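You operate a simulated robot arm through the tools that you are given. There is no shell and no other tool. Be economical: measure what you need, move in short steps, check, and stop when the job is done.

Carry out the task below with a simulated two-armed robot. There is one attempt and no reset: what you move stays moved.

TASK
Pick up the can that says "seal" from the packing bench with one hand, pass it to the other hand and put it on the high shelf. Set down upright: can.

It is judged by the outcome, as a careful person would: the job done as asked, and still so three seconds after it is handed in. It fails if anything else is knocked over, pushed out of place, dropped, spilled or broken. Lids that push on must go on centred and level and be pressed home; caps that screw on are set level and turned clockwise until they are tight.

THE ROBOT
Two 7-joint arms with two-finger parallel grippers on one trunk, on a base that drives. Base frame: it is fixed to the floor where the robot stands at the start and does not move with it; the origin is under the middle of the robot, x ahead of it, y to its left, z up; the surface under the hand at the start is at about z = 80. Lengths are in cm, angles in degrees, forces in N, time in s.
The left shoulder is at the start at [7, 18.8, 116.5], the right one opposite. With the tool pointing down near the work surface each hand reaches from about 30 to 80 cm from the robot's upright axis, wherever it stands, measured 20 degrees to its own side. Places, roughly: high shelf (17x22 cm) [-122, 64, 172]. Payload 3.91 kg a hand.
The TCP of each hand is the grasp point between the finger pads, 3 cm short of the fingertips. In the tool frame z runs along the fingers and y along their closing line. The gripper opens to 11 cm. The fingers are 2 cm wide and 1 cm thick; the gripper's body (4.8 by 11.2 cm) begins 5.5 cm behind the TCP.
Orientation is told as [roll, pitch, yaw] about the base's x, y, z axes, in that order, counted from this pose: with the fingers straight down and closing along the base's y, the tool's x points along the base's -x, its y along +y and its z along -z.

THE INTERFACE
- The arms move only by the tool move_arm. It takes "left_series", "right_series" or both (then of equal length, played together; a hand with none holds still); each is a list of rows, each a list of 3 entries, a list of its own where there are three numbers: the shift along the tool's x, y, z in cm, then the turn, a rotation vector about the tool's x, y, z in degrees, then the gripper command, from -1 (shut) to 1 (fully open), values between in proportion. In form: [[[dx, dy, dz], [rx, ry, rz], claw], ...]. A call has 1 to 10 rows; each row is the pose to reach, as a shift and turn from the pose commanded when the call began, along the tool's axes at that moment. Each row takes 0.2 s and may step no farther than 5 cm and 8.6 degrees from the row before; otherwise, or with a gripper value out of range, the whole call is refused. Where a pose cannot be reached the arm comes as near as it can. A force on the tool above 40 N (or 10 N above the force at the start of the call, whichever is more), or a blocked arm, ends the call early, and 0.2 s more pass. Each finger travels about 7.2 cm/s and halts on what it meets, pressing with about 27 N; the grip force reading is that of the motor and also rises with nothing between the fingers. The clock runs only during rows and for 0.2 s after the last one: add rows that repeat a pose to give the fingers time. The reply holds the time, the measured pose of the TCP, the force on the tool along the base axes, the opening and the grip force, in the units named above and with some noise, with the torque about the TCP (base axes, N m) and any sound that the robot's microphone picked up, and new pictures: "views" is both (left out), scene, wrist or none (wrist: the cameras of the hands that moved).
- Cameras (640 x 400 px; columns grow to the right, rows downward): "scene" is now at [12.32, 3.74, 137.82]; the picture's right is [0.47, -0.88, 0.00], its down [-0.63, -0.34, -0.70] and it looks along [0.62, 0.33, -0.71] (base axes); focal length 255 px, centre (320, 200). "left" rides on the left gripper at [7.2, -1.7, -10.3] in its tool frame; the picture's right is [0.23, 0.97, 0.00], its down [-0.76, 0.18, -0.62] and it looks along [-0.61, 0.14, 0.78] (tool axes); focal length 222 px, centre (320, 200). "right" rides on the right gripper at [7.2, 1.7, -10.3] in its tool frame; the picture's right is [-0.23, 0.97, 0.00], its down [-0.76, -0.18, -0.62] and it looks along [-0.61, -0.14, 0.78] (tool axes); focal length 222 px, centre (320, 200).
- slide_trunk(by): slides the trunk up (or, below 0, down) by that many cm; the arms and the scene camera ride with it, the base frame stays. It gives what a move gives, with no picture.
- base_move(legs): drives the robot by 1 to 6 legs, each [ahead, turn to the left] in cm and degrees, along the robot's own axes; the way and the turn of a leg run together, so that a leg with both is an arc; at most 150 cm and 180 degrees a leg. The arms and the cameras ride along, it lands a little off, and it stops where it bumps. It gives what a move gives, and a new picture of the scene camera.
- head_to(pan, tilt): turns the head with the scene camera to pan (to the left, within 86 degrees either way) and tilt (down, from -29 to 69), counted from straight ahead of the robot. It gives what a move gives, and a new picture of the scene camera.
- probe_pixels(camera, pixels): for up to 12 pixels [column, row] of the newest picture of that camera ("zoom" is the newest enlarged one), the place [x, y, z] in the base frame of the surface seen there, good to about 0.2 cm. It takes no simulated time.
- enlarge(camera, box): a new picture of the part [left, top, right, bottom] of that camera's present view, enlarged. It takes no simulated time.
- job_done(): hands the job in; it is judged then, once.

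Keep the steps short. Do not move on a guess: measure, check each grasp and each placing, and mend mistakes. In all there are 80 turns and 260 pictures (those below and enlarged ones count). Leave the grippers open and the arms clear of the work at the hand-in unless told otherwise, and finish with a single line.

The tools are called after "Request:" as name(argument=value, ...) on one line, values as JSON. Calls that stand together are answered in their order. move_arm: Moves the arms, as the interface text tells. Its arguments: {"type":"object","properties":{"left_series":{"type":"array","items":{"type":"array"}},"right_series":{"type":"array","items":{"type":"array"}},"views":{"type":"string","enum":["both","scene","wrist","none"]}},"required":[]} The other tools are called the same way: slide_trunk (by) slides the trunk up or down; base_move (legs) drives the base; head_to (pan, tilt) turns the head that bears the scene camera; probe_pixels (camera, pixels) gives the place of the surface under pixels of a picture; enlarge (camera, box) takes an enlarged picture of a part of a camera's view; job_done () hands the job in.

At the start:

```text
t: 0.0
left_tool_pos: [33.88, 46.84, 109.29]
left_orientation: [0.0, 0.0, 0.0]
left_contact_force: [0.0, -0.1, 0.5]
left_torque: [0.0, -0.05, -0.03]
left_gripper_width: 11.0
left_finger_force: 0.1
right_tool_pos: [45.66, 0.83, 113.05]
right_orientation: [0.0, 0.0, 0.1]
right_contact_force: [-0.1, -1.1, -0.1]
right_torque: [0.01, 0.0, 0.0]
right_gripper_width: 10.99
right_finger_force: 0.1
trunk travel left (down, up): [-67.5, 26.5]
robot x, y, heading: [-0.13, -0.12, -0.1]
head pan, tilt: [28.0, 45.6]
```

scene: 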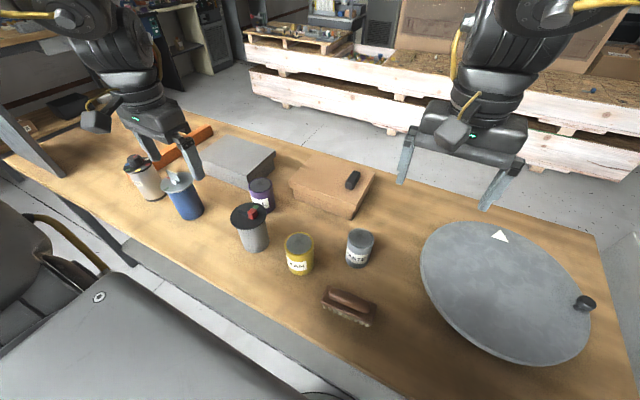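
right: 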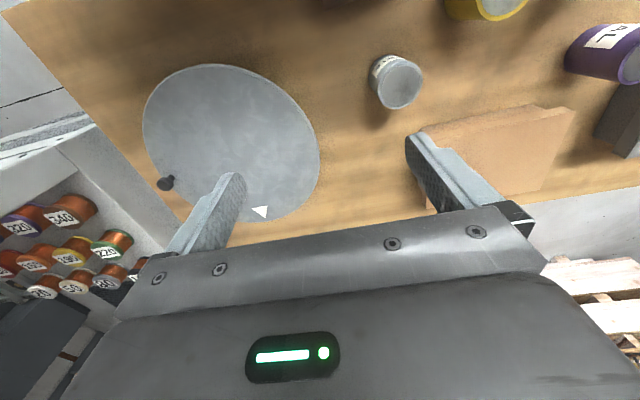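
left: 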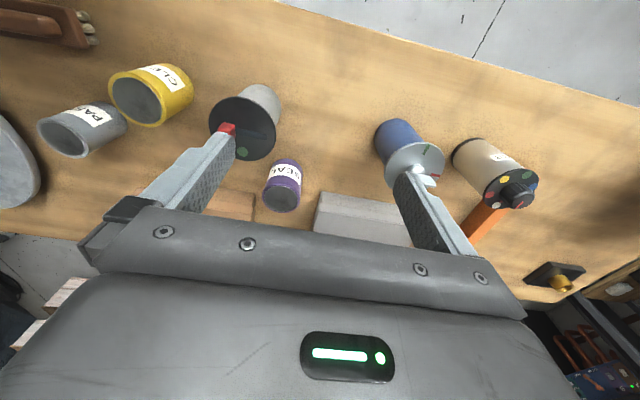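

I see a purple can whose label seems to read "SEAL" (left picture about (284,180)). I'll enlarge to confirm it and the other labels.

Request:
enlarge(camera="left", box=[200, 60, 360, 220])

Request:
enlarge(camera="scene", box=[120, 140, 400, 315])

Request:
probe_pixels(camera="scene", pixels=[[260, 183], [262, 200], [252, 184], [270, 184], [249, 214], [245, 245], [240, 160], [330, 180], [350, 180], [185, 190], [300, 240], [275, 215]])

```text
2.50 times, centred on (280, 140) of left
```

zoom: 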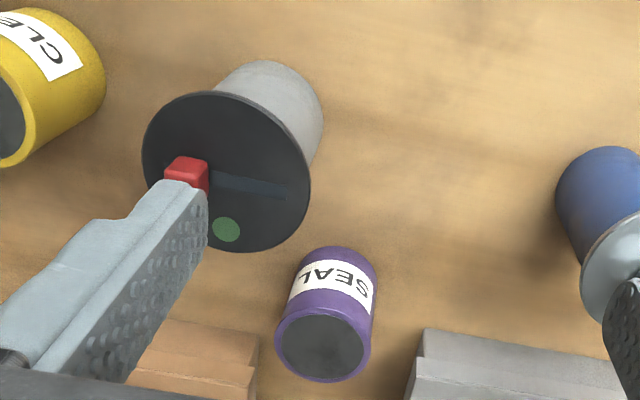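

```text
2.29 times, centred on (260, 228) of scene
```

zoom: 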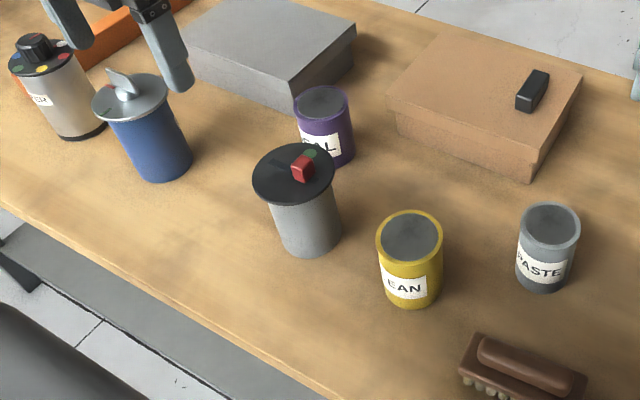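

```text
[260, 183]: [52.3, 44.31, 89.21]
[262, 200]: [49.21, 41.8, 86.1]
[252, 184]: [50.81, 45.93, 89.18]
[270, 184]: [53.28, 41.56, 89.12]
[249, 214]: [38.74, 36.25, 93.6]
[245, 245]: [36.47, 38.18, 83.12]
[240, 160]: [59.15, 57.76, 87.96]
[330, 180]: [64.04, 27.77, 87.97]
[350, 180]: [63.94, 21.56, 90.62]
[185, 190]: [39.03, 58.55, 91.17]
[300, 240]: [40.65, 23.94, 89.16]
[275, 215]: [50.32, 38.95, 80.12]
```

The purple can reads "SEAL"; its top is near (52, 43.8, 89.2). I'll measure the neighbouring boxes' edges before going in.

Request:
probe_pixels(camera="scene", pixels=[[246, 186], [245, 176], [274, 162], [273, 153], [290, 183], [293, 193], [298, 166], [258, 172], [266, 190], [282, 185], [262, 176], [256, 191]])

Request:
probe_pixels(camera="left", pixels=[[281, 197], [268, 196], [294, 198], [281, 207], [281, 188], [318, 196], [318, 204], [255, 196], [325, 192]])

```text
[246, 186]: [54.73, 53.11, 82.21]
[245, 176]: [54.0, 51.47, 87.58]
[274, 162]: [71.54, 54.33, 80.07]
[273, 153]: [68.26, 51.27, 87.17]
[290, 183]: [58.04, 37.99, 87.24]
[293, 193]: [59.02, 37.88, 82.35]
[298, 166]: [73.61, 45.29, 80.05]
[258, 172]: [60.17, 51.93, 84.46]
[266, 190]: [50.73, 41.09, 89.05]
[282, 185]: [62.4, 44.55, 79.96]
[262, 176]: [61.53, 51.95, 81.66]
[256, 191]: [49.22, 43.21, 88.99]
```

```text
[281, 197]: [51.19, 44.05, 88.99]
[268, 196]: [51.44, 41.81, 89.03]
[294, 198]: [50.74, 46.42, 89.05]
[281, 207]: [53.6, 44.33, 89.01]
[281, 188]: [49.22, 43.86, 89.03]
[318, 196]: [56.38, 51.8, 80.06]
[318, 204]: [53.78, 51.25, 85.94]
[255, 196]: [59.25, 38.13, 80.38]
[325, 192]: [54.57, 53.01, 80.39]
```

Can centre ≈ (51.7, 43.9), radius ≈ 2.9, top 89.1; gray box begins at y≈51.5, brown box at x≈58, so closing along y is free. I'll move the left hand above the can with a partly narrowed gripper, to TCP z≈96.

Request:
move_arm(left_series=[[[-4.5, -0.7, 0], [0, 0, 0], 0.7], [[-9, -1.4, 0.5], [0, 0, 0], 0.7], [[-13.5, -2.2, 2], [0, 0, 0], 0.7], [[-17.8, -2.9, 4], [0, 0, 0], 0.7], [[-17.8, -2.9, 8.5], [0, 0, 0], 0.7], [[-17.8, -2.9, 13], [0, 0, 0], 0.7], [[-17.8, -2.9, 13], [0, 0, 0], 0.7]], views="both")

```text
t: 1.6
left_tool_pos: [51.5, 43.88, 96.12]
left_orientation: [0.1, 0.0, -0.1]
left_contact_force: [0.1, -0.3, -0.9]
left_torque: [-0.02, 0.02, -0.01]
left_gripper_width: 9.34
left_finger_force: 0.1
right_tool_pos: [45.65, 0.73, 113.13]
right_orientation: [0.0, 0.0, -0.1]
right_contact_force: [-0.6, -0.2, 0.2]
right_torque: [0.0, -0.05, -0.01]
right_gripper_width: 11.03
right_finger_force: 0.1
trunk travel left (down, up): [-67.5, 26.5]
robot x, y, heading: [-0.25, -0.06, -0.1]
head pan, tilt: [28.0, 45.6]
```

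scene: 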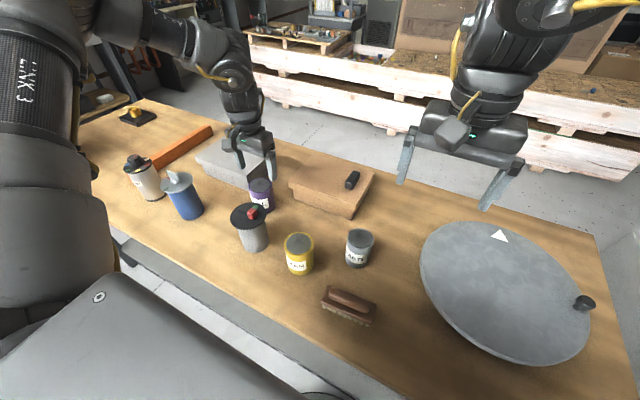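
left: 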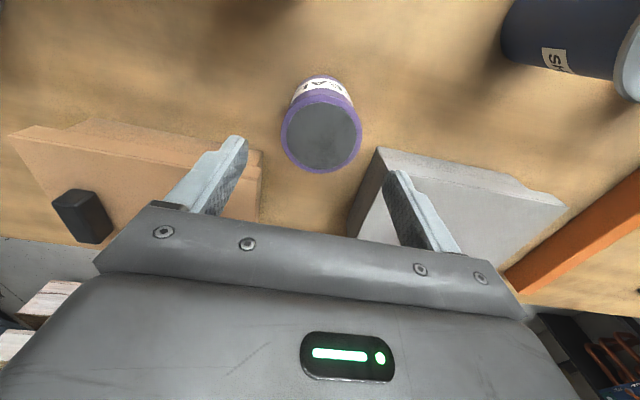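

Checking can rim in the close-up wrist picture.

Request:
probe_pixels(camera="left", pixels=[[321, 138], [284, 138], [358, 138], [321, 104], [321, 170], [262, 170], [380, 152], [355, 225], [236, 140], [400, 175]])

```text
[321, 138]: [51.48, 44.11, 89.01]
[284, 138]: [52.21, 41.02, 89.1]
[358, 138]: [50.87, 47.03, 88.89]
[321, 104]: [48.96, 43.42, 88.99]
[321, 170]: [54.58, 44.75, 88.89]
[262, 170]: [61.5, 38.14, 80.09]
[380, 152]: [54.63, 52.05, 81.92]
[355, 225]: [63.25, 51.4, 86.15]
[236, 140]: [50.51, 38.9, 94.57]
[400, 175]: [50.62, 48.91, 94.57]
```

Can centre ≈ (51.65, 44.1); TCP is 0.2 off. Descend to z≈88.1 with that correction, then close.

Request:
move_arm(left_series=[[[-0.15, 0.2, 4], [0, 0, 0], 0.7], [[-0.15, 0.2, 8], [0, 0, 0], 0.7], [[-0.15, 0.2, 8], [0, 0, 0], 0.7], [[-0.15, 0.2, 8], [0, 0, 0], 0], [[-0.15, 0.2, 8], [0, 0, 0], -0.3], [[-0.15, 0.2, 8], [0, 0, 0], -1], [[-0.15, 0.2, 8], [0, 0, 0], -1]], views="wrist")

```text
t: 3.2
left_tool_pos: [51.62, 44.05, 88.11]
left_orientation: [0.0, 0.0, -0.1]
left_contact_force: [-1.1, -2.0, 1.5]
left_torque: [-0.13, -0.05, -0.04]
left_gripper_width: 6.52
left_finger_force: 26.8
right_tool_pos: [45.62, 0.67, 113.06]
right_orientation: [0.0, 0.1, 0.1]
right_contact_force: [-0.7, -0.3, -0.4]
right_torque: [0.03, 0.05, 0.02]
right_gripper_width: 10.99
right_finger_force: 0.1
trunk travel left (down, up): [-67.5, 26.5]
robot x, y, heading: [0.11, -0.29, 0.0]
head pan, tilt: [28.0, 45.6]
```

left: 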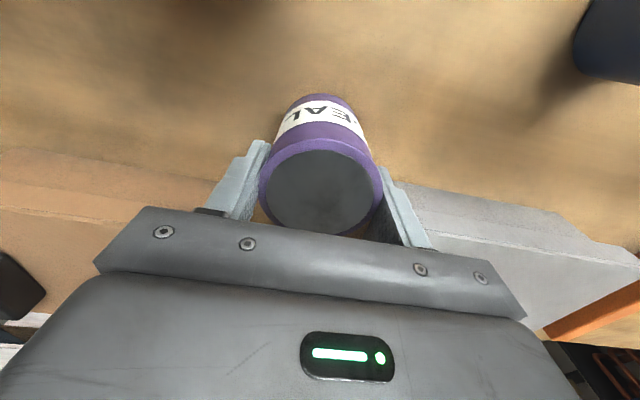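

Gripped, width 6.5, force 27 N. Lift straight up 18 cm.

Request:
move_arm(left_series=[[[0, 0, -2], [0, 0, 0], -1], [[0, 0, -5], [0, 0, 0], -1], [[0, 0, -9], [0, 0, 0], -1], [[0, 0, -13], [0, 0, 0], -1], [[0, 0, -17], [0, 0, 0], -1], [[0, 0, -21], [0, 0, 0], -1], [[0, 0, -21], [0, 0, 0], -1]], views="both")

Request:
head_to(pan=86, tilt=10)

```text
t: 4.8
left_tool_pos: [51.83, 44.15, 109.27]
left_orientation: [-0.1, 0.1, 0.0]
left_contact_force: [0.4, 0.1, -3.0]
left_torque: [-0.03, 0.04, 0.03]
left_gripper_width: 6.54
left_finger_force: 26.8
right_tool_pos: [45.7, 1.03, 112.93]
right_orientation: [-0.2, 0.0, 0.0]
right_contact_force: [0.0, -1.0, -0.2]
right_torque: [0.01, 0.04, 0.03]
right_gripper_width: 11.01
right_finger_force: 0.1
trunk travel left (down, up): [-67.5, 26.5]
robot x, y, heading: [-0.1, 0.19, -0.2]
head pan, tilt: [28.0, 45.6]
```

scene: 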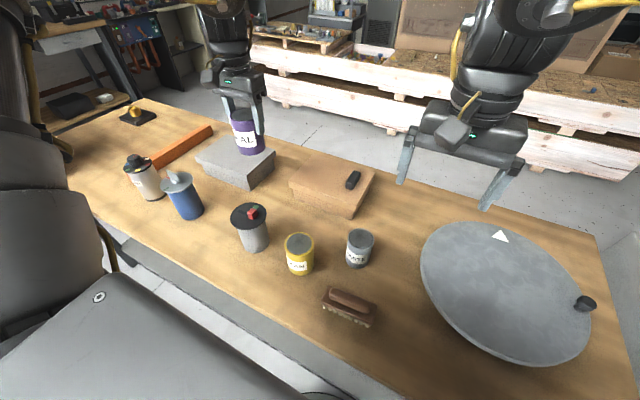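
left: 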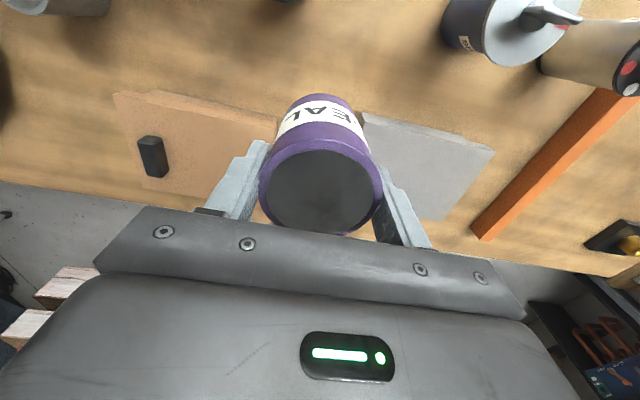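

```text
t: 6.1
left_tool_pos: [51.92, 44.16, 109.26]
left_orientation: [0.0, 0.0, 0.1]
left_contact_force: [0.3, 0.0, -1.8]
left_torque: [0.01, 0.0, -0.01]
left_gripper_width: 6.54
left_finger_force: 27.1
right_tool_pos: [45.73, 0.83, 113.05]
right_orientation: [0.1, 0.0, 0.0]
right_contact_force: [0.4, -0.1, 0.5]
right_torque: [0.02, 0.02, 0.02]
right_gripper_width: 11.0
right_finger_force: 0.1
trunk travel left (down, up): [-67.5, 26.5]
robot x, y, heading: [-0.34, 0.1, 0.1]
head pan, tilt: [85.9, 10.0]
```

scene: 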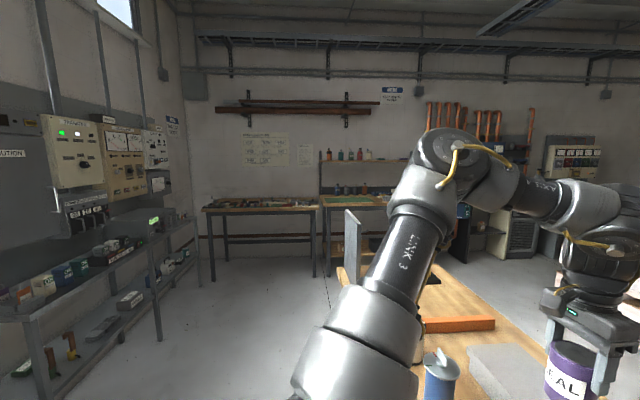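

The can is lifted cleanly. I'll check the free floor behind by probing some points, before backing off.

Request:
probe_pixels(camera="scene", pixels=[[20, 330], [155, 250], [60, 140], [160, 330], [190, 280], [350, 240], [100, 300], [240, 300]])

Request:
base_move(legs=[[-25, 0]])

```text
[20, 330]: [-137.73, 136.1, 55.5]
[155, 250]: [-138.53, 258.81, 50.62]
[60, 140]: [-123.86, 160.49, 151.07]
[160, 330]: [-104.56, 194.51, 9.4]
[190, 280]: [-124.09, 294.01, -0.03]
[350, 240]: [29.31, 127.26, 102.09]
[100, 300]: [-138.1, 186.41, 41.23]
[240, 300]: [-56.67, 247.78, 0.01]
```

```text
t: 7.9
left_tool_pos: [26.88, 44.21, 109.3]
left_orientation: [0.0, 0.2, 0.0]
left_contact_force: [1.1, 0.2, -3.5]
left_torque: [-0.05, 0.03, 0.0]
left_gripper_width: 6.52
left_finger_force: 27.0
right_tool_pos: [20.85, 1.03, 112.98]
right_orientation: [0.0, 0.2, 0.0]
right_contact_force: [-0.5, 0.4, 0.0]
right_torque: [0.0, -0.01, 0.04]
right_gripper_width: 11.02
right_finger_force: 0.0
trunk travel left (down, up): [-67.5, 26.5]
robot x, y, heading: [-24.86, -0.15, 0.2]
head pan, tilt: [85.9, 10.0]
```

scene: 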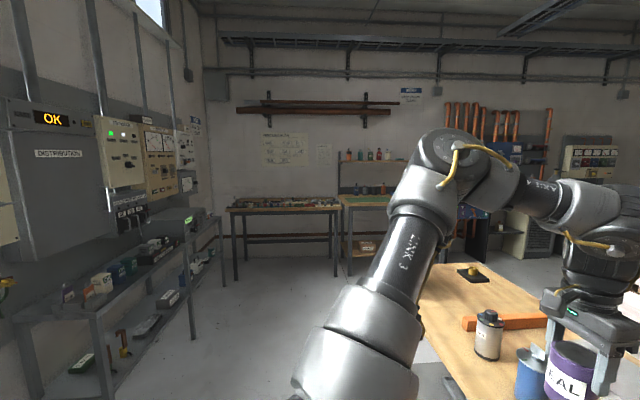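

Clear. Turn left 90° and look toward the wall with the shelf.

Request:
base_move(legs=[[0, 90]])

Request:
head_to(pan=50, tilt=0)

```text
t: 12.1
left_tool_pos: [-68.78, 51.85, 109.3]
left_orientation: [0.0, 0.1, 89.9]
left_contact_force: [-0.4, -0.2, -3.5]
left_torque: [-0.02, 0.0, 0.0]
left_gripper_width: 6.51
left_finger_force: 27.2
right_tool_pos: [-25.74, 45.66, 113.14]
right_orientation: [0.0, 0.0, 89.7]
right_contact_force: [-0.2, 0.5, 0.6]
right_torque: [0.02, 0.02, -0.02]
right_gripper_width: 11.02
right_finger_force: 0.0
trunk travel left (down, up): [-67.5, 26.5]
robot x, y, heading: [-25.18, -0.23, 90.0]
head pan, tilt: [85.9, 10.0]
```

scene: 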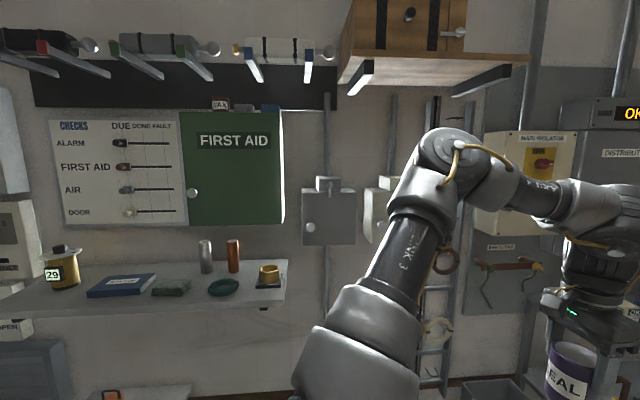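

```text
t: 13.1
left_tool_pos: [-68.87, 51.94, 109.17]
left_orientation: [0.0, 0.0, 89.7]
left_contact_force: [-0.2, -0.3, -2.5]
left_torque: [0.01, 0.03, 0.02]
left_gripper_width: 6.55
left_finger_force: 26.8
right_tool_pos: [-25.78, 45.69, 113.01]
right_orientation: [0.0, 0.0, 89.6]
right_contact_force: [0.2, 0.5, -0.3]
right_torque: [0.02, -0.03, 0.03]
right_gripper_width: 11.0
right_finger_force: 0.1
trunk travel left (down, up): [-67.5, 26.5]
robot x, y, heading: [-25.12, 0.05, 89.7]
head pan, tilt: [50.0, 0.0]
```

scene: 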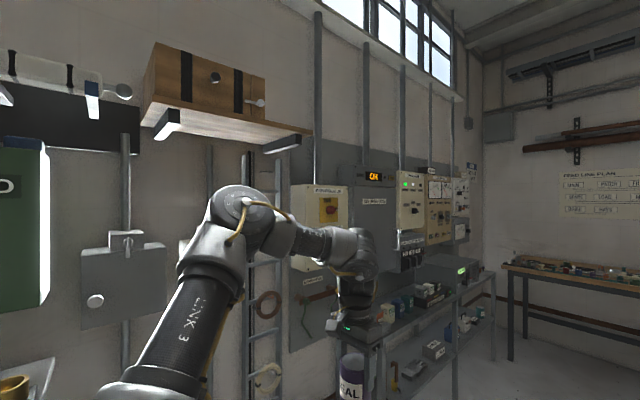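

The high shelf is top-centre with a wooden crate on it. I'll measure it and the lower shelf's reach-out.

Request:
head_to(pan=75, tilt=-15)

Request:
slide_trunk(by=26.4)

Request:
head_to(pan=75, tilt=-5)

```text
t: 14.0
left_tool_pos: [-68.93, 51.93, 109.18]
left_orientation: [-0.1, 0.0, 89.8]
left_contact_force: [-0.9, -0.1, -3.0]
left_torque: [-0.03, 0.04, -0.04]
left_gripper_width: 6.52
left_finger_force: 26.9
right_tool_pos: [-25.77, 45.67, 112.99]
right_orientation: [0.0, 0.1, 89.7]
right_contact_force: [0.3, 0.7, 1.2]
right_torque: [0.02, 0.02, 0.02]
right_gripper_width: 11.02
right_finger_force: 0.0
trunk travel left (down, up): [-67.5, 26.5]
robot x, y, heading: [-24.71, 0.19, 89.9]
head pan, tilt: [75.0, -15.0]
```

scene: 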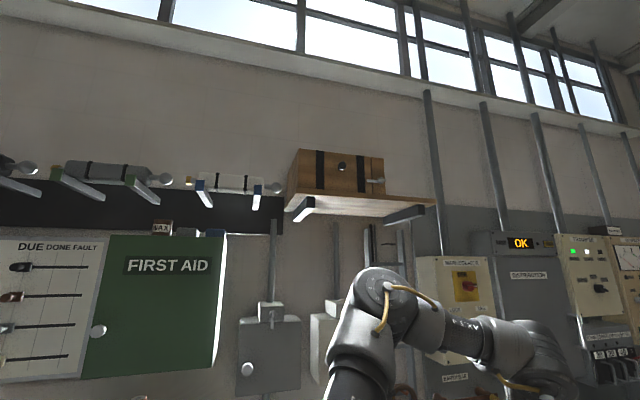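

```text
t: 16.7
left_tool_pos: [-68.97, 51.89, 135.72]
left_orientation: [0.0, 0.1, 89.8]
left_contact_force: [0.0, 0.4, -3.3]
left_torque: [-0.01, 0.0, 0.01]
left_gripper_width: 6.54
left_finger_force: 27.4
right_tool_pos: [-25.75, 45.71, 139.4]
right_orientation: [0.1, -0.1, 89.7]
right_contact_force: [-0.1, 0.3, 0.7]
right_torque: [0.0, -0.03, -0.03]
right_gripper_width: 11.0
right_finger_force: 0.0
trunk travel left (down, up): [-93.9, 0.1]
robot x, y, heading: [-24.74, -0.09, 89.7]
head pan, tilt: [75.0, -15.0]
```

```text
t: 17.4
left_tool_pos: [-68.86, 51.89, 135.61]
left_orientation: [-0.1, 0.1, 89.8]
left_contact_force: [0.6, -0.2, -3.0]
left_torque: [-0.01, 0.0, -0.02]
left_gripper_width: 6.54
left_finger_force: 27.2
right_tool_pos: [-25.65, 45.68, 139.6]
right_orientation: [0.0, 0.0, 89.7]
right_contact_force: [0.1, 0.3, 0.3]
right_torque: [-0.01, -0.03, 0.04]
right_gripper_width: 11.0
right_finger_force: 0.2
trunk travel left (down, up): [-93.9, 0.1]
robot x, y, heading: [-24.23, 0.1, 89.8]
head pan, tilt: [75.0, -5.0]
```

scene: 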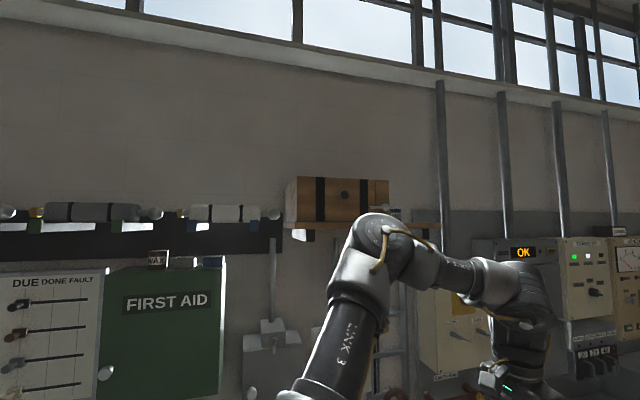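

Request:
enlarge(camera="scene", box=[270, 160, 450, 272])

Request:
probe_pixels(camera="scene", pixels=[[287, 224], [296, 200], [300, 180], [384, 190], [386, 206], [400, 214], [420, 223], [438, 223], [300, 236], [392, 200], [410, 200], [260, 370]])

```text
3.56 times, centred on (360, 216) of scene
```

zoom: 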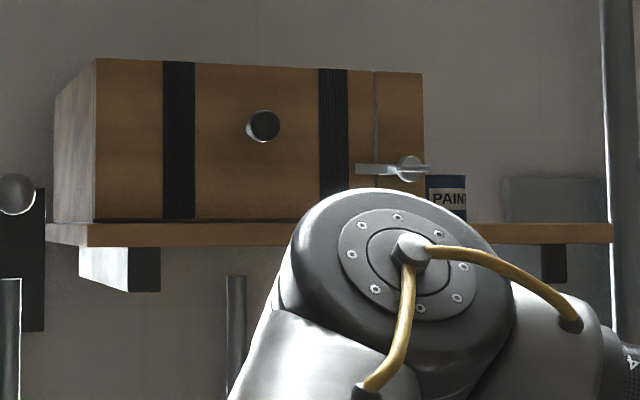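

```text
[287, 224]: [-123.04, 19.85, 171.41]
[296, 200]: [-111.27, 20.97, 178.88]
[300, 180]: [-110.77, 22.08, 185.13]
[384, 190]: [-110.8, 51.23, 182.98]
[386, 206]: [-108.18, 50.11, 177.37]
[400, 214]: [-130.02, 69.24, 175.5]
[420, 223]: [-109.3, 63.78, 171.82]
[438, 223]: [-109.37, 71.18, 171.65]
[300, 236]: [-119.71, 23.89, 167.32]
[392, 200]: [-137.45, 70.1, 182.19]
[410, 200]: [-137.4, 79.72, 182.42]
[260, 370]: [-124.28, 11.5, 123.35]
```

Shelf front edge is x≈-109, top ≈172; crate covers y 21–54 and a PAINT can stands at about (-130, 69). I'll drive to face the free part of the shelf at a distance.

Request:
base_move(legs=[[50, 0], [0, 90]])

Request:
head_to(pan=-5, tilt=-3)

```text
t: 24.2
left_tool_pos: [-76.91, 5.84, 135.55]
left_orientation: [0.0, 0.1, 179.8]
left_contact_force: [-0.1, -0.5, -3.5]
left_torque: [0.01, -0.03, -0.04]
left_gripper_width: 6.52
left_finger_force: 26.8
right_tool_pos: [-70.58, 49.21, 139.52]
right_orientation: [0.0, 0.0, 179.6]
right_contact_force: [0.4, -0.9, 0.4]
right_torque: [0.03, 0.0, 0.0]
right_gripper_width: 11.01
right_finger_force: 0.0
trunk travel left (down, up): [-93.9, 0.1]
robot x, y, heading: [-24.59, 49.92, 179.6]
head pan, tilt: [75.0, -5.0]
```

scene: 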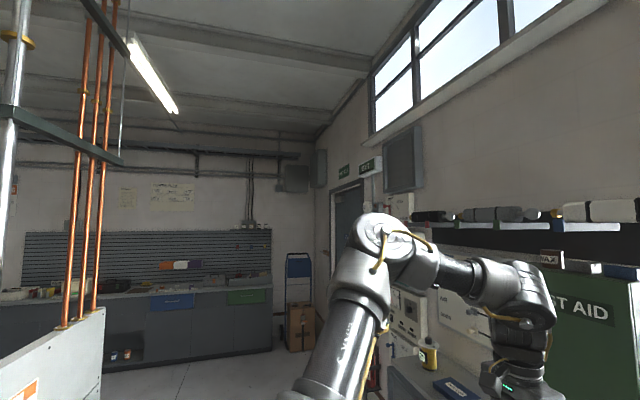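

```text
t: 25.7
left_tool_pos: [-76.81, 5.79, 135.64]
left_orientation: [0.0, 0.0, 179.7]
left_contact_force: [0.2, -0.2, -2.5]
left_torque: [-0.01, -0.02, 0.03]
left_gripper_width: 6.53
left_finger_force: 27.5
right_tool_pos: [-70.47, 49.08, 139.34]
right_orientation: [0.0, 0.0, 179.7]
right_contact_force: [0.0, -0.5, 0.1]
right_torque: [0.01, 0.01, 0.0]
right_gripper_width: 11.01
right_finger_force: 0.0
trunk travel left (down, up): [-93.9, 0.1]
robot x, y, heading: [-24.86, 49.46, 179.8]
head pan, tilt: [-5.0, -3.0]
```

scene: 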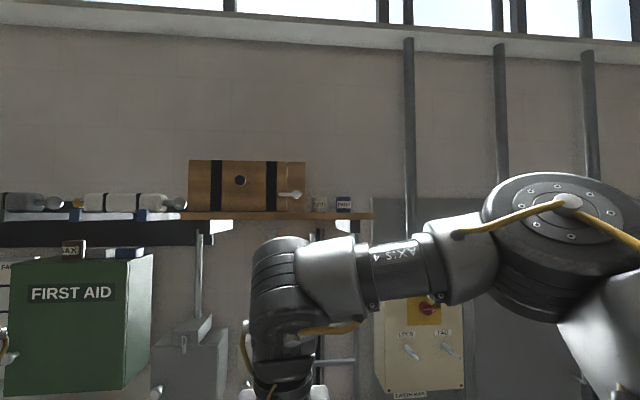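

Request:
enlarge(camera="scene", box=[250, 140, 410, 240])

Request:
probe_pixels(camera="scene", pixels=[[320, 203], [344, 203], [344, 196], [337, 203], [350, 203], [302, 192], [304, 170], [360, 215], [372, 215], [296, 194], [320, 199], [290, 204]])

```text
4.00 times, centred on (330, 190) of scene
```

zoom: 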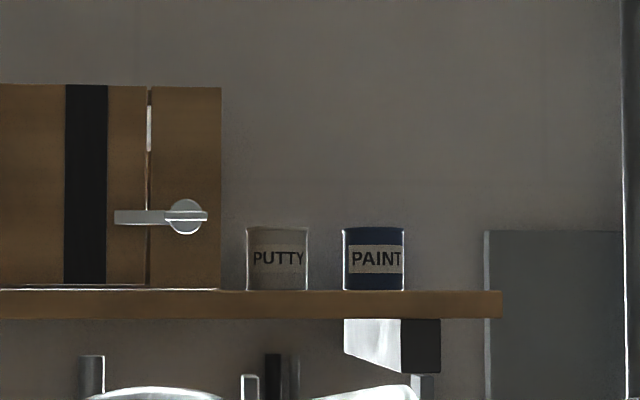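

```text
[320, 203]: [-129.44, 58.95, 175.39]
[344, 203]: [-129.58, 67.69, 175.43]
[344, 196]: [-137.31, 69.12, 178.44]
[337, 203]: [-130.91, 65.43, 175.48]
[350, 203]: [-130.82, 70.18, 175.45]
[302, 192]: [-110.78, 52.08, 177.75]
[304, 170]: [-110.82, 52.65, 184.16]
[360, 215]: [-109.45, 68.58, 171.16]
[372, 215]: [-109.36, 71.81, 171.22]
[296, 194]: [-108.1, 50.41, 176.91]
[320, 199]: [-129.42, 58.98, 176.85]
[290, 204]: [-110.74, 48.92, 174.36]
```

Behind the free spot stand PUTTY (y≈59) and PAINT (y≈68) cans, fronts at x≈-129; crate side at y≈53. Plan: the right hand points nearly level (80° pitched), takes the can low while the left holds its top, then places it at about (-116, 63.5). First: pitch the right hand to forward, well away from the left.

Request:
move_arm(right_series=[[[-0.6, -1.2, 0.9], [0, -8, 0], 1], [[-1.2, -2.5, 1.7], [0, -16, 0], 1], [[-1.9, -3.8, 2.6], [0, -24, 0], 1], [[-2.5, -5, 3.4], [0, -32, 0], 1], [[-3.1, -6.2, 4.3], [0, -40, 0], 1], [[-3.7, -7.5, 5.2], [0, -48, 0], 1], [[-4.3, -8.8, 6], [0, -56, 0], 1], [[-5, -10, 6.9], [0, -64, 0], 1], [[-5.6, -11.2, 7.7], [0, -72, 0], 1], [[-6.2, -12.5, 8.6], [0, -80, 0], 1]], views="both")

```text
t: 27.9
left_tool_pos: [-77.22, 6.31, 135.64]
left_orientation: [0.0, 0.1, 179.6]
left_contact_force: [-0.2, -0.1, -3.7]
left_torque: [0.0, -0.03, 0.0]
left_gripper_width: 6.54
left_finger_force: 26.9
right_tool_pos: [-82.31, 62.03, 135.55]
right_orientation: [12.3, -78.3, 165.4]
right_contact_force: [-0.6, 0.1, -1.4]
right_torque: [-0.01, 0.03, 0.01]
right_gripper_width: 10.99
right_finger_force: 0.0
right hand out of reach, approached as far as the arm can: row 9, 10
trunk travel left (down, up): [-93.9, 0.1]
robot x, y, heading: [-24.5, 49.79, 179.8]
head pan, tilt: [-5.0, -3.0]
```

scene: 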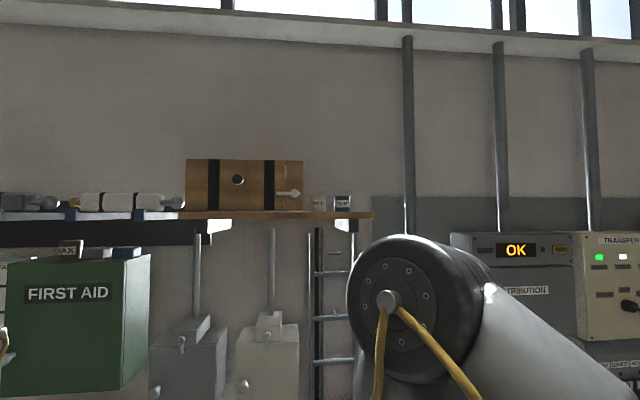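
right: 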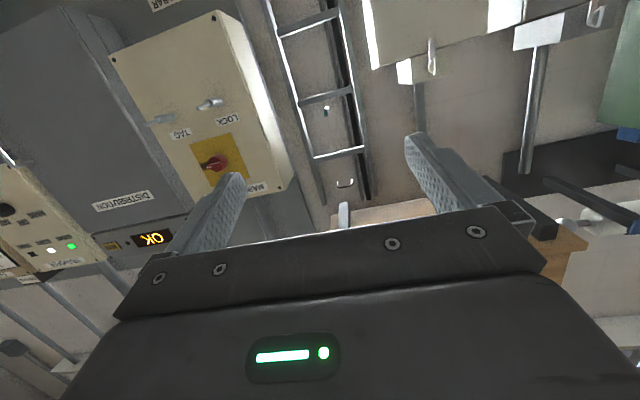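

The near, low pose was out of reach; the arm is limited when folded. I'll push the right hand ahead and a bit up to a roomier place.

Request:
move_arm(right_series=[[[-2.3, 0, 3.6], [0, 0, 0], 1], [[-4.6, 0, 7.3], [0, 0, 0], 1], [[-7, 0, 11], [0, 0, 0], 1], [[-7, 0, 11], [0, 0, 0], 1]], views="none")

```text
t: 28.9
left_tool_pos: [-76.69, 5.57, 135.6]
left_orientation: [-0.2, -0.1, 179.8]
left_contact_force: [0.0, 0.1, -2.4]
left_torque: [0.0, 0.0, 0.01]
left_gripper_width: 6.52
left_finger_force: 26.8
right_tool_pos: [-93.32, 59.83, 140.39]
right_orientation: [-0.8, -80.0, -179.4]
right_contact_force: [-0.8, -0.8, -0.1]
right_torque: [-0.02, 0.02, -0.02]
right_gripper_width: 11.01
right_finger_force: 0.0
trunk travel left (down, up): [-93.9, 0.1]
robot x, y, heading: [-24.37, 50.0, 179.8]
head pan, tilt: [-5.0, -3.0]
```

Right hand now clean at [-93.3, 59.8, 140.4], pitched 80°. Move it to a central receiving place (in front of the robot's middle, slightly lower).

Request:
move_arm(right_series=[[[1, 3.3, -1.4], [0, 0, 0], 1], [[2.1, 6.6, -2.9], [0, 0, 0], 1], [[3.2, 9.8, -4.3], [0, 0, 0], 1], [[3.2, 9.8, -4.3], [0, 0, 0], 1]], views="none")

Request:
head_to(pan=0, tilt=18)

```text
t: 29.9
left_tool_pos: [-76.87, 6.08, 135.71]
left_orientation: [0.2, 0.0, 179.7]
left_contact_force: [-0.1, -0.8, -3.1]
left_torque: [-0.01, -0.06, -0.01]
left_gripper_width: 6.53
left_finger_force: 27.2
right_tool_pos: [-88.78, 50.49, 137.95]
right_orientation: [0.6, -79.8, 179.1]
right_contact_force: [-0.4, 0.0, -0.5]
right_torque: [0.01, 0.03, 0.02]
right_gripper_width: 11.01
right_finger_force: 0.0
trunk travel left (down, up): [-93.9, 0.1]
robot x, y, heading: [-24.46, 50.34, 179.7]
head pan, tilt: [-5.0, -3.0]
```

```text
t: 30.8
left_tool_pos: [-76.79, 5.89, 135.74]
left_orientation: [0.0, 0.1, 179.8]
left_contact_force: [1.0, 0.1, -2.0]
left_torque: [-0.01, 0.0, -0.02]
left_gripper_width: 6.53
left_finger_force: 27.5
right_tool_pos: [-88.81, 50.42, 137.95]
right_orientation: [0.0, -80.0, 179.7]
right_contact_force: [-0.3, -0.4, 0.2]
right_torque: [0.02, 0.03, 0.03]
right_gripper_width: 10.97
right_finger_force: 0.1
trunk travel left (down, up): [-93.9, 0.1]
robot x, y, heading: [-24.67, 49.68, 179.8]
head pan, tilt: [0.0, 18.0]
```

scene: 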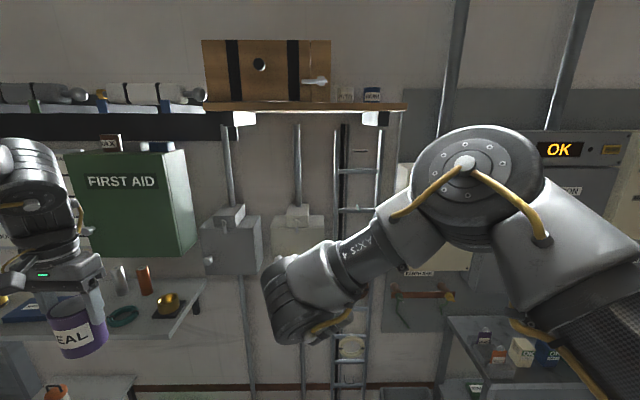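

I'll probe where the right forearm and wrist are, so the left hand can come in without touching them.

Request:
probe_pixels(camera="scene", pixels=[[290, 265], [340, 240], [300, 290], [280, 330], [335, 320], [390, 200], [470, 130], [400, 270], [265, 275], [70, 255], [75, 300], [40, 150]])

```text
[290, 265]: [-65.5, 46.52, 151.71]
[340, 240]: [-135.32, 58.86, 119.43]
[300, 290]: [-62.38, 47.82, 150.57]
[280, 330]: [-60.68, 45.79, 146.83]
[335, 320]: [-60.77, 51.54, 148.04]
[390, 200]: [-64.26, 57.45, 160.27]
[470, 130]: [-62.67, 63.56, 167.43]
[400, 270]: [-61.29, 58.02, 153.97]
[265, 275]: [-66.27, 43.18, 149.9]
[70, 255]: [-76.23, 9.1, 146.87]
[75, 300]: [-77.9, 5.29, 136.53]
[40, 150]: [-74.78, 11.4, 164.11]
```

The right wrist lies at x≥-70, z≤152, so a vertical left hand at x≈-90 clears it. Raise the left hand and bring it out first, then sideways partly.

Request:
move_arm(left_series=[[[-2.7, 0, -3.9], [0, 0, 0], -1], [[-5.4, 0, -7.8], [0, 0, 0], -1], [[-8.1, 0, -11.6], [0, 0, 0], -1], [[-10.8, 0, -15.5], [0, 0, 0], -1], [[-13.5, -1, -19.3], [0, 0, 0], -1], [[-13.5, -5.5, -19.3], [0, 0, 0], -1], [[-13.5, -10, -19.3], [0, 0, 0], -1], [[-13.5, -14.5, -19.3], [0, 0, 0], -1], [[-13.5, -19, -19.3], [0, 0, 0], -1], [[-13.5, -23.5, -19.3], [0, 0, 0], -1]], views="scene")

```text
t: 33.0
left_tool_pos: [-76.05, 17.68, 142.88]
left_orientation: [-0.6, -0.7, 179.7]
left_contact_force: [0.1, -0.2, -3.4]
left_torque: [-0.05, 0.0, -0.04]
left_gripper_width: 6.52
left_finger_force: 27.2
left hand out of reach, approached as far as the arm can: row 2, 3, 4, 5, 6, 7, 8, 9, 10
right_tool_pos: [-88.81, 50.46, 137.95]
right_orientation: [0.1, -80.0, 179.6]
right_contact_force: [0.4, -0.8, -0.1]
right_torque: [-0.03, -0.04, 0.01]
right_gripper_width: 11.02
right_finger_force: 0.0
trunk travel left (down, up): [-93.9, 0.1]
robot x, y, heading: [-24.48, 50.08, 180.1]
head pan, tilt: [0.0, 18.0]
```

scene: 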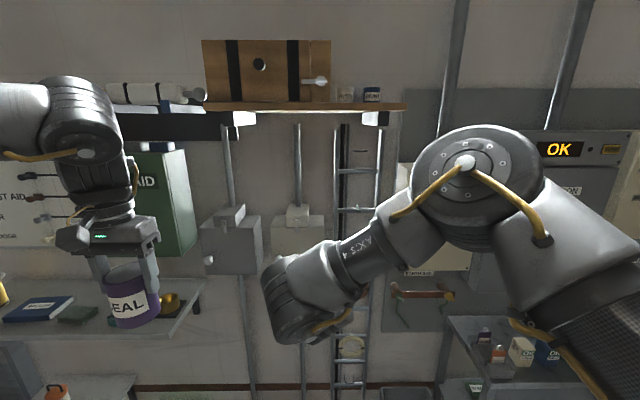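

The left arm can't go that high with a vertical tool. I'll do the handover lower: lower both hands about 28 cm together.

Request:
move_arm(left_series=[[[0, 0, 4], [0, 0, 0], -1], [[0, 0, 8], [0, 0, 0], -1], [[0, 0, 12], [0, 0, 0], -1], [[0, 0, 16], [0, 0, 0], -1], [[0, 0, 20], [0, 0, 0], -1], [[0, 0, 22], [0, 0, 0], -1], [[0, 0, 22], [0, 0, 0], -1]], right_series=[[[4.6, 0, 0.8], [0, 0, 0], 1], [[9.2, 0, 1.6], [0, 0, 0], 1], [[13.8, 0, 2.4], [0, 0, 0], 1], [[18.5, 0, 3.3], [0, 0, 0], 1], [[23, 0, 4], [0, 0, 0], 1], [[27.6, 0, 4.9], [0, 0, 0], 1], [[27.6, 0, 4.9], [0, 0, 0], 1]], views="none")

Request:
head_to(pan=0, tilt=35)

```text
t: 34.6
left_tool_pos: [-76.17, 17.99, 121.0]
left_orientation: [0.1, -0.1, 179.7]
left_contact_force: [-0.7, -0.1, -2.7]
left_torque: [0.0, 0.02, -0.01]
left_gripper_width: 6.54
left_finger_force: 26.7
right_tool_pos: [-88.6, 50.41, 109.73]
right_orientation: [-0.1, -80.0, 179.8]
right_contact_force: [0.7, -0.8, -0.4]
right_torque: [-0.02, 0.04, 0.04]
right_gripper_width: 11.01
right_finger_force: 0.1
trunk travel left (down, up): [-93.9, 0.1]
robot x, y, heading: [-24.96, 49.76, 179.9]
head pan, tilt: [0.0, 18.0]
```

```text
t: 35.4
left_tool_pos: [-76.12, 17.67, 120.94]
left_orientation: [0.0, 0.0, 179.7]
left_contact_force: [0.7, 0.1, -2.6]
left_torque: [-0.01, -0.07, -0.01]
left_gripper_width: 6.55
left_finger_force: 27.6
right_tool_pos: [-88.83, 50.34, 109.92]
right_orientation: [-0.1, -80.0, 179.8]
right_contact_force: [0.6, 0.3, 0.1]
right_torque: [0.03, 0.01, 0.02]
right_gripper_width: 10.99
right_finger_force: 0.1
trunk travel left (down, up): [-93.9, 0.1]
robot x, y, heading: [-24.51, 50.08, 179.9]
head pan, tilt: [0.0, 35.0]
```

scene: 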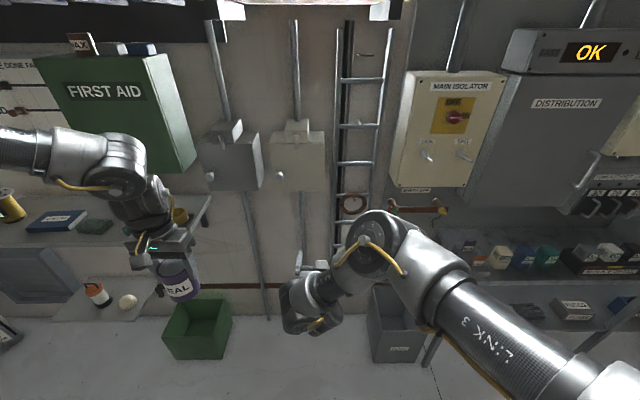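

Both hands are well placed now. Bring the left hand with the can over the right fingers, at TCP z≈124 (can bottom ≈116, right fingers' top ≈111.5).

Request:
move_arm(left_series=[[[-4, 0, -3], [0, 0, 0], -1], [[-8.5, -1.5, -3], [0, 0, 0], -1], [[-12, -5, -3], [0, 0, 0], -1], [[-14.2, -9, -3], [0, 0, 0], -1], [[-14.2, -13.5, -3], [0, 0, 0], -1], [[-14.2, -18, -3], [0, 0, 0], -1], [[-14.2, -22, -3], [0, 0, 0], -1], [[-14.2, -22, -3], [0, 0, 0], -1]], views="scene")

```text
t: 37.2
left_tool_pos: [-79.09, 23.21, 125.92]
left_orientation: [-0.1, 0.0, 179.7]
left_contact_force: [0.3, -0.8, -2.3]
left_torque: [-0.02, 0.0, 0.01]
left_gripper_width: 6.53
left_finger_force: 27.1
left hand out of reach, approached as far as the arm can: row 2, 3, 4, 5, 6, 7, 8
right_tool_pos: [-88.95, 50.46, 109.91]
right_orientation: [0.1, -79.9, 179.7]
right_contact_force: [-0.5, 0.3, 0.1]
right_torque: [0.02, 0.01, -0.02]
right_gripper_width: 11.02
right_finger_force: 0.0
trunk travel left (down, up): [-93.9, 0.1]
robot x, y, heading: [-24.37, 49.8, 179.8]
head pan, tilt: [0.0, 35.0]
```

scene: 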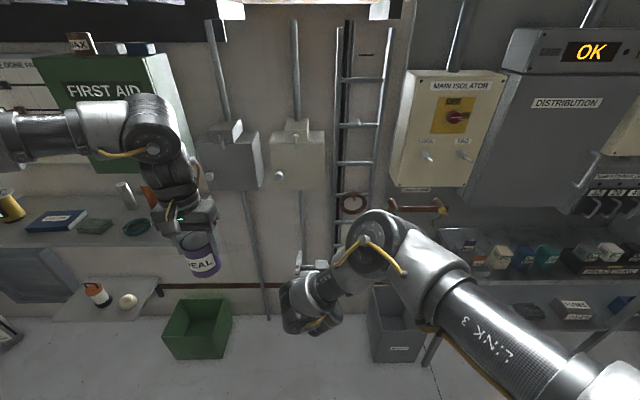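

Still limited; a vertical tool reaches farther when lower. Lower both further (left to ≈103, right to ≈93 and 5 cm nearer).

Request:
move_arm(left_series=[[[0, 0, 4.5], [0, 0, 0], -1], [[0, 0, 9], [0, 0, 0], -1], [[0, 0, 13.5], [0, 0, 0], -1], [[0, 0, 18], [0, 0, 0], -1], [[0, 0, 22], [0, 0, 0], -1], [[0, 0, 22], [0, 0, 0], -1]], right_series=[[[4.4, 0, -0.5], [0, 0, 0], 1], [[8.8, 0, -1], [0, 0, 0], 1], [[13.2, 0, -1.5], [0, 0, 0], 1], [[17.6, 0, -2], [0, 0, 0], 1], [[17.6, 0, -2], [0, 0, 0], 1], [[17.6, 0, -2], [0, 0, 0], 1]], views="none")

Request:
move_arm(left_series=[[[-2.5, -2, 0], [0, 0, 0], -1], [[-5, -4, 0], [0, 0, 0], -1], [[-7, -6, 0], [0, 0, 0], -1], [[-7, -6, 0], [0, 0, 0], -1]], views="scene")

```text
t: 38.6
left_tool_pos: [-74.68, 18.12, 111.31]
left_orientation: [0.0, 0.0, 179.7]
left_contact_force: [-0.4, -0.3, -3.0]
left_torque: [-0.04, -0.01, -0.04]
left_gripper_width: 6.53
left_finger_force: 27.1
left hand out of reach, approached as far as the arm can: row 1, 2, 3, 4, 5, 6
right_tool_pos: [-83.22, 51.22, 95.37]
right_orientation: [-0.1, -79.9, 179.6]
right_contact_force: [-0.8, -0.6, -0.3]
right_torque: [0.01, 0.01, 0.02]
right_gripper_width: 10.99
right_finger_force: 0.0
right hand out of reach, approached as far as the arm can: row 4, 5, 6
trunk travel left (down, up): [-93.9, 0.1]
robot x, y, heading: [-24.78, 49.91, 179.7]
head pan, tilt: [0.0, 35.0]
```

```text
t: 39.6
left_tool_pos: [-77.68, 19.59, 115.39]
left_orientation: [0.0, -0.1, 179.7]
left_contact_force: [-0.9, 0.3, -2.6]
left_torque: [-0.01, -0.07, 0.02]
left_gripper_width: 6.55
left_finger_force: 27.4
left hand out of reach, approached as far as the arm can: row 1, 2, 3, 4
right_tool_pos: [-83.27, 51.23, 95.39]
right_orientation: [-0.1, -80.0, 179.6]
right_contact_force: [-0.1, -0.7, 0.0]
right_torque: [0.0, 0.01, 0.02]
right_gripper_width: 11.0
right_finger_force: 0.1
trunk travel left (down, up): [-93.9, 0.1]
robot x, y, heading: [-24.82, 49.6, 179.8]
head pan, tilt: [0.0, 35.0]
```

scene: 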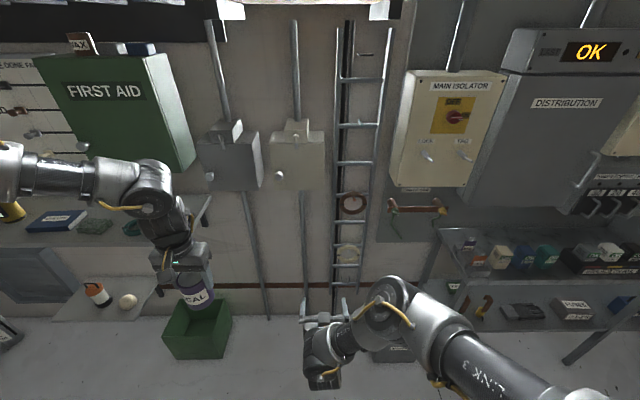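

The left arm seems joint-limited by keeping the hand's yaw as it swings across. I'll turn the hand clockwise (seen from above) so it follows the arm, and see whether it frees up.

Request:
move_arm(left_series=[[[1, 0, 0], [0, 0, 8], -1], [[1, 0, 0], [0, 0, 16], -1], [[1, 0, 0], [0, 0, 24], -1], [[1, 0, 0], [0, 0, 32], -1], [[1, 0, 0], [0, 0, 40], -1], [[-1, -3, 0], [0, 0, 45], -1], [[-3, -6, 0], [0, 0, 45], -1], [[-5, -9, 0], [0, 0, 45], -1]], views="scene")

```text
t: 41.4
left_tool_pos: [-77.35, 21.83, 118.51]
left_orientation: [0.0, -0.1, 134.7]
left_contact_force: [-0.6, 0.1, -3.3]
left_torque: [-0.05, 0.01, 0.02]
left_gripper_width: 6.48
left_finger_force: 26.7
left hand out of reach, approached as far as the arm can: row 6, 7, 8
right_tool_pos: [-83.17, 51.25, 95.35]
right_orientation: [0.0, -80.0, 179.6]
right_contact_force: [-0.7, -0.5, -1.3]
right_torque: [-0.03, 0.01, 0.01]
right_gripper_width: 11.01
right_finger_force: 0.1
trunk travel left (down, up): [-93.9, 0.1]
robot x, y, heading: [-25.25, 50.12, 179.8]
head pan, tilt: [0.0, 35.0]
```

scene: 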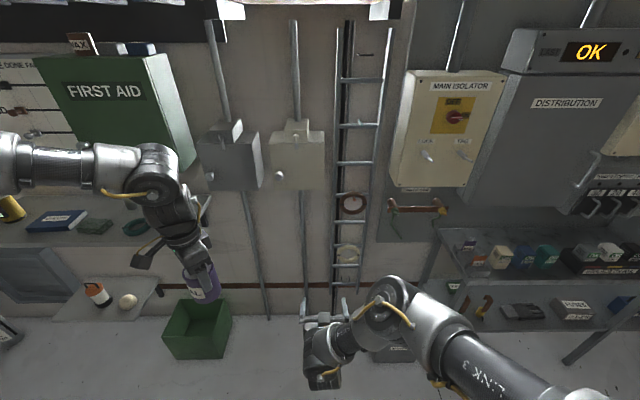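

Yaw wasn't the limit; the left arm simply can't cross further. So the right hand will reach over to the left side instead, pointing about 50° left, at robot-frame (50, 32). First the left hand goes back up and aside, then the right hand swings over lower.

Request:
move_arm(left_series=[[[0, 0, -4], [0, 0, 0], -1], [[2.5, 2, -7.5], [0, 0, 0], -1], [[5, 4, -10], [0, 0, 0], -1], [[7.5, 6, -13], [0, 0, 0], -1], [[9.3, 7.4, -16], [0, 0, 0], -1], [[9.3, 7.4, -16], [0, 0, 0], -1]], views="none")

Request:
move_arm(right_series=[[[-4.3, 0, -0.8], [0, 0, 0], 1], [[-8.5, 1, -1.8], [-5, 0, -0.9], 1], [[-11, 4.5, -3], [-11, 0, -1.9], 1], [[-12.5, 8.8, -4.2], [-17, 0, -3], 1], [[-13.5, 13, -5.6], [-23, 0, -4.1], 1], [[-14.5, 17.3, -7], [-29, 0, -5.1], 1], [[-15.3, 21.5, -8.4], [-35, 0, -6.2], 1], [[-15.8, 25.7, -9.8], [-41, 0, -7.2], 1], [[-15.8, 29.5, -11], [-46, 0, -8.1], 1], [[-15.8, 33.2, -11.8], [-49, 0, -8.7], 1]], views="scene")

```text
t: 42.8
left_tool_pos: [-76.29, 10.15, 134.38]
left_orientation: [-0.1, 0.1, 134.8]
left_contact_force: [-0.1, 0.7, -3.1]
left_torque: [0.01, 0.0, -0.04]
left_gripper_width: 6.53
left_finger_force: 27.2
right_tool_pos: [-83.34, 51.21, 95.38]
right_orientation: [-0.2, -80.0, 179.8]
right_contact_force: [0.1, 0.8, 0.4]
right_torque: [-0.02, -0.01, -0.01]
right_gripper_width: 11.0
right_finger_force: 0.1
trunk travel left (down, up): [-93.9, 0.1]
robot x, y, heading: [-24.94, 50.03, 179.8]
head pan, tilt: [0.0, 35.0]
```

```text
t: 45.0
left_tool_pos: [-76.03, 10.13, 134.44]
left_orientation: [0.0, 0.1, 134.7]
left_contact_force: [-0.4, -0.3, -2.9]
left_torque: [0.0, -0.02, -0.01]
left_gripper_width: 6.53
left_finger_force: 26.5
right_tool_pos: [-73.68, 33.53, 124.09]
right_orientation: [0.1, -79.9, -143.2]
right_contact_force: [-0.2, 0.4, -0.2]
right_torque: [-0.03, -0.03, 0.03]
right_gripper_width: 10.99
right_finger_force: 0.1
right hand out of reach, approached as far as the arm can: row 5, 6, 7, 8, 9, 10
trunk travel left (down, up): [-93.9, 0.1]
robot x, y, heading: [-24.44, 49.92, 179.7]
head pan, tilt: [0.0, 35.0]
```

scene: 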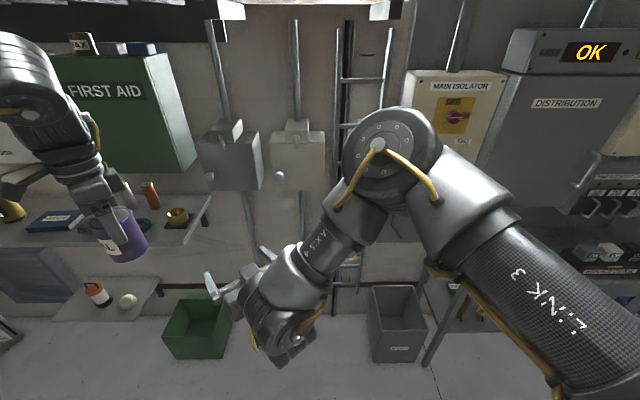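

Right reached robot-frame (49, 16.5, 124) pointing 37° left. Try extending it along its own pointing direction.

Request:
move_arm(right_series=[[[0, 0, 4], [0, 0, 0], 1], [[0, 0, 8], [0, 0, 0], 1], [[0, 0, 12], [0, 0, 0], 1], [[0, 0, 12], [0, 0, 0], 1]], views="none")

```text
t: 46.0
left_tool_pos: [-76.14, 10.19, 134.46]
left_orientation: [0.0, 0.1, 134.7]
left_contact_force: [-1.1, 0.1, -3.0]
left_torque: [-0.02, 0.01, 0.0]
left_gripper_width: 6.48
left_finger_force: 27.0
right_tool_pos: [-73.83, 33.57, 124.0]
right_orientation: [0.2, -79.9, -143.4]
right_contact_force: [0.1, -0.1, 0.0]
right_torque: [0.01, -0.03, 0.0]
right_gripper_width: 11.0
right_finger_force: 0.1
right hand out of reach, approached as far as the arm can: row 1, 2, 3, 4
trunk travel left (down, up): [-93.9, 0.1]
robot x, y, heading: [-24.83, 49.79, 179.9]
head pan, tilt: [0.0, 35.0]
```

It's stuck against a wrist limit. Turn the hand back to about 20° while moving ahead, and see.

Request:
move_arm(right_series=[[[-0.9, -1.6, 2], [5, 0, 0.9], 1], [[-1.8, -3.3, 4.1], [10, 0, 1.8], 1], [[-2.6, -5, 6.2], [14, 0, 2.5], 1], [[-3.5, -6.6, 8.3], [16.7, 0, 3], 1], [[-3.5, -6.6, 8.3], [16.7, 0, 3], 1]], views="none")

```text
t: 47.2
left_tool_pos: [-76.19, 10.15, 134.49]
left_orientation: [0.0, 0.0, 134.6]
left_contact_force: [-0.8, 0.6, -2.8]
left_torque: [0.0, 0.0, -0.01]
left_gripper_width: 6.51
left_finger_force: 27.4
right_tool_pos: [-84.76, 33.71, 126.2]
right_orientation: [0.6, -79.9, -160.8]
right_contact_force: [0.2, 0.4, 0.2]
right_torque: [0.02, -0.03, 0.01]
right_gripper_width: 11.0
right_finger_force: 0.1
trunk travel left (down, up): [-93.9, 0.1]
robot x, y, heading: [-24.38, 49.76, 179.9]
head pan, tilt: [0.0, 35.0]
```

That works. Now slide it sideways to its left by 8 cm.

Request:
move_arm(right_series=[[[0, 4, 0.3], [0, 0, 0], 1], [[0, 8, 0.6], [0, 0, 0], 1], [[0, 8, 0.6], [0, 0, 0], 1]], views="scene")

```text
t: 48.0
left_tool_pos: [-76.17, 10.2, 134.51]
left_orientation: [-0.1, 0.0, 134.7]
left_contact_force: [0.4, -1.1, -2.8]
left_torque: [-0.03, -0.03, 0.03]
left_gripper_width: 6.51
left_finger_force: 27.2
right_tool_pos: [-80.51, 31.05, 127.42]
right_orientation: [0.7, -80.0, -160.9]
right_contact_force: [0.0, -0.3, 0.9]
right_torque: [-0.03, 0.0, -0.03]
right_gripper_width: 11.0
right_finger_force: 0.1
right hand out of reach, approached as far as the arm can: row 1, 2, 3
trunk travel left (down, up): [-93.9, 0.1]
robot x, y, heading: [-24.08, 49.63, 180.1]
head pan, tilt: [0.0, 35.0]
```

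scene: 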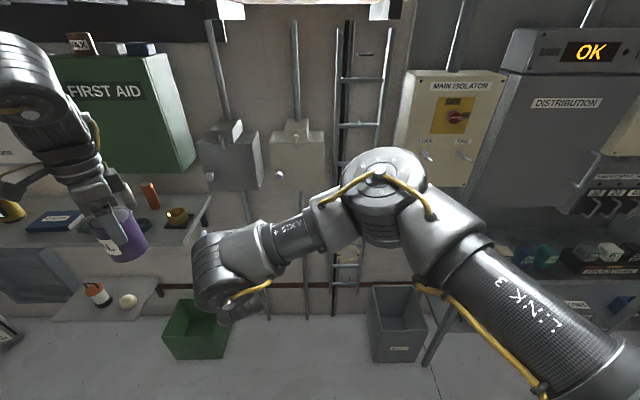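

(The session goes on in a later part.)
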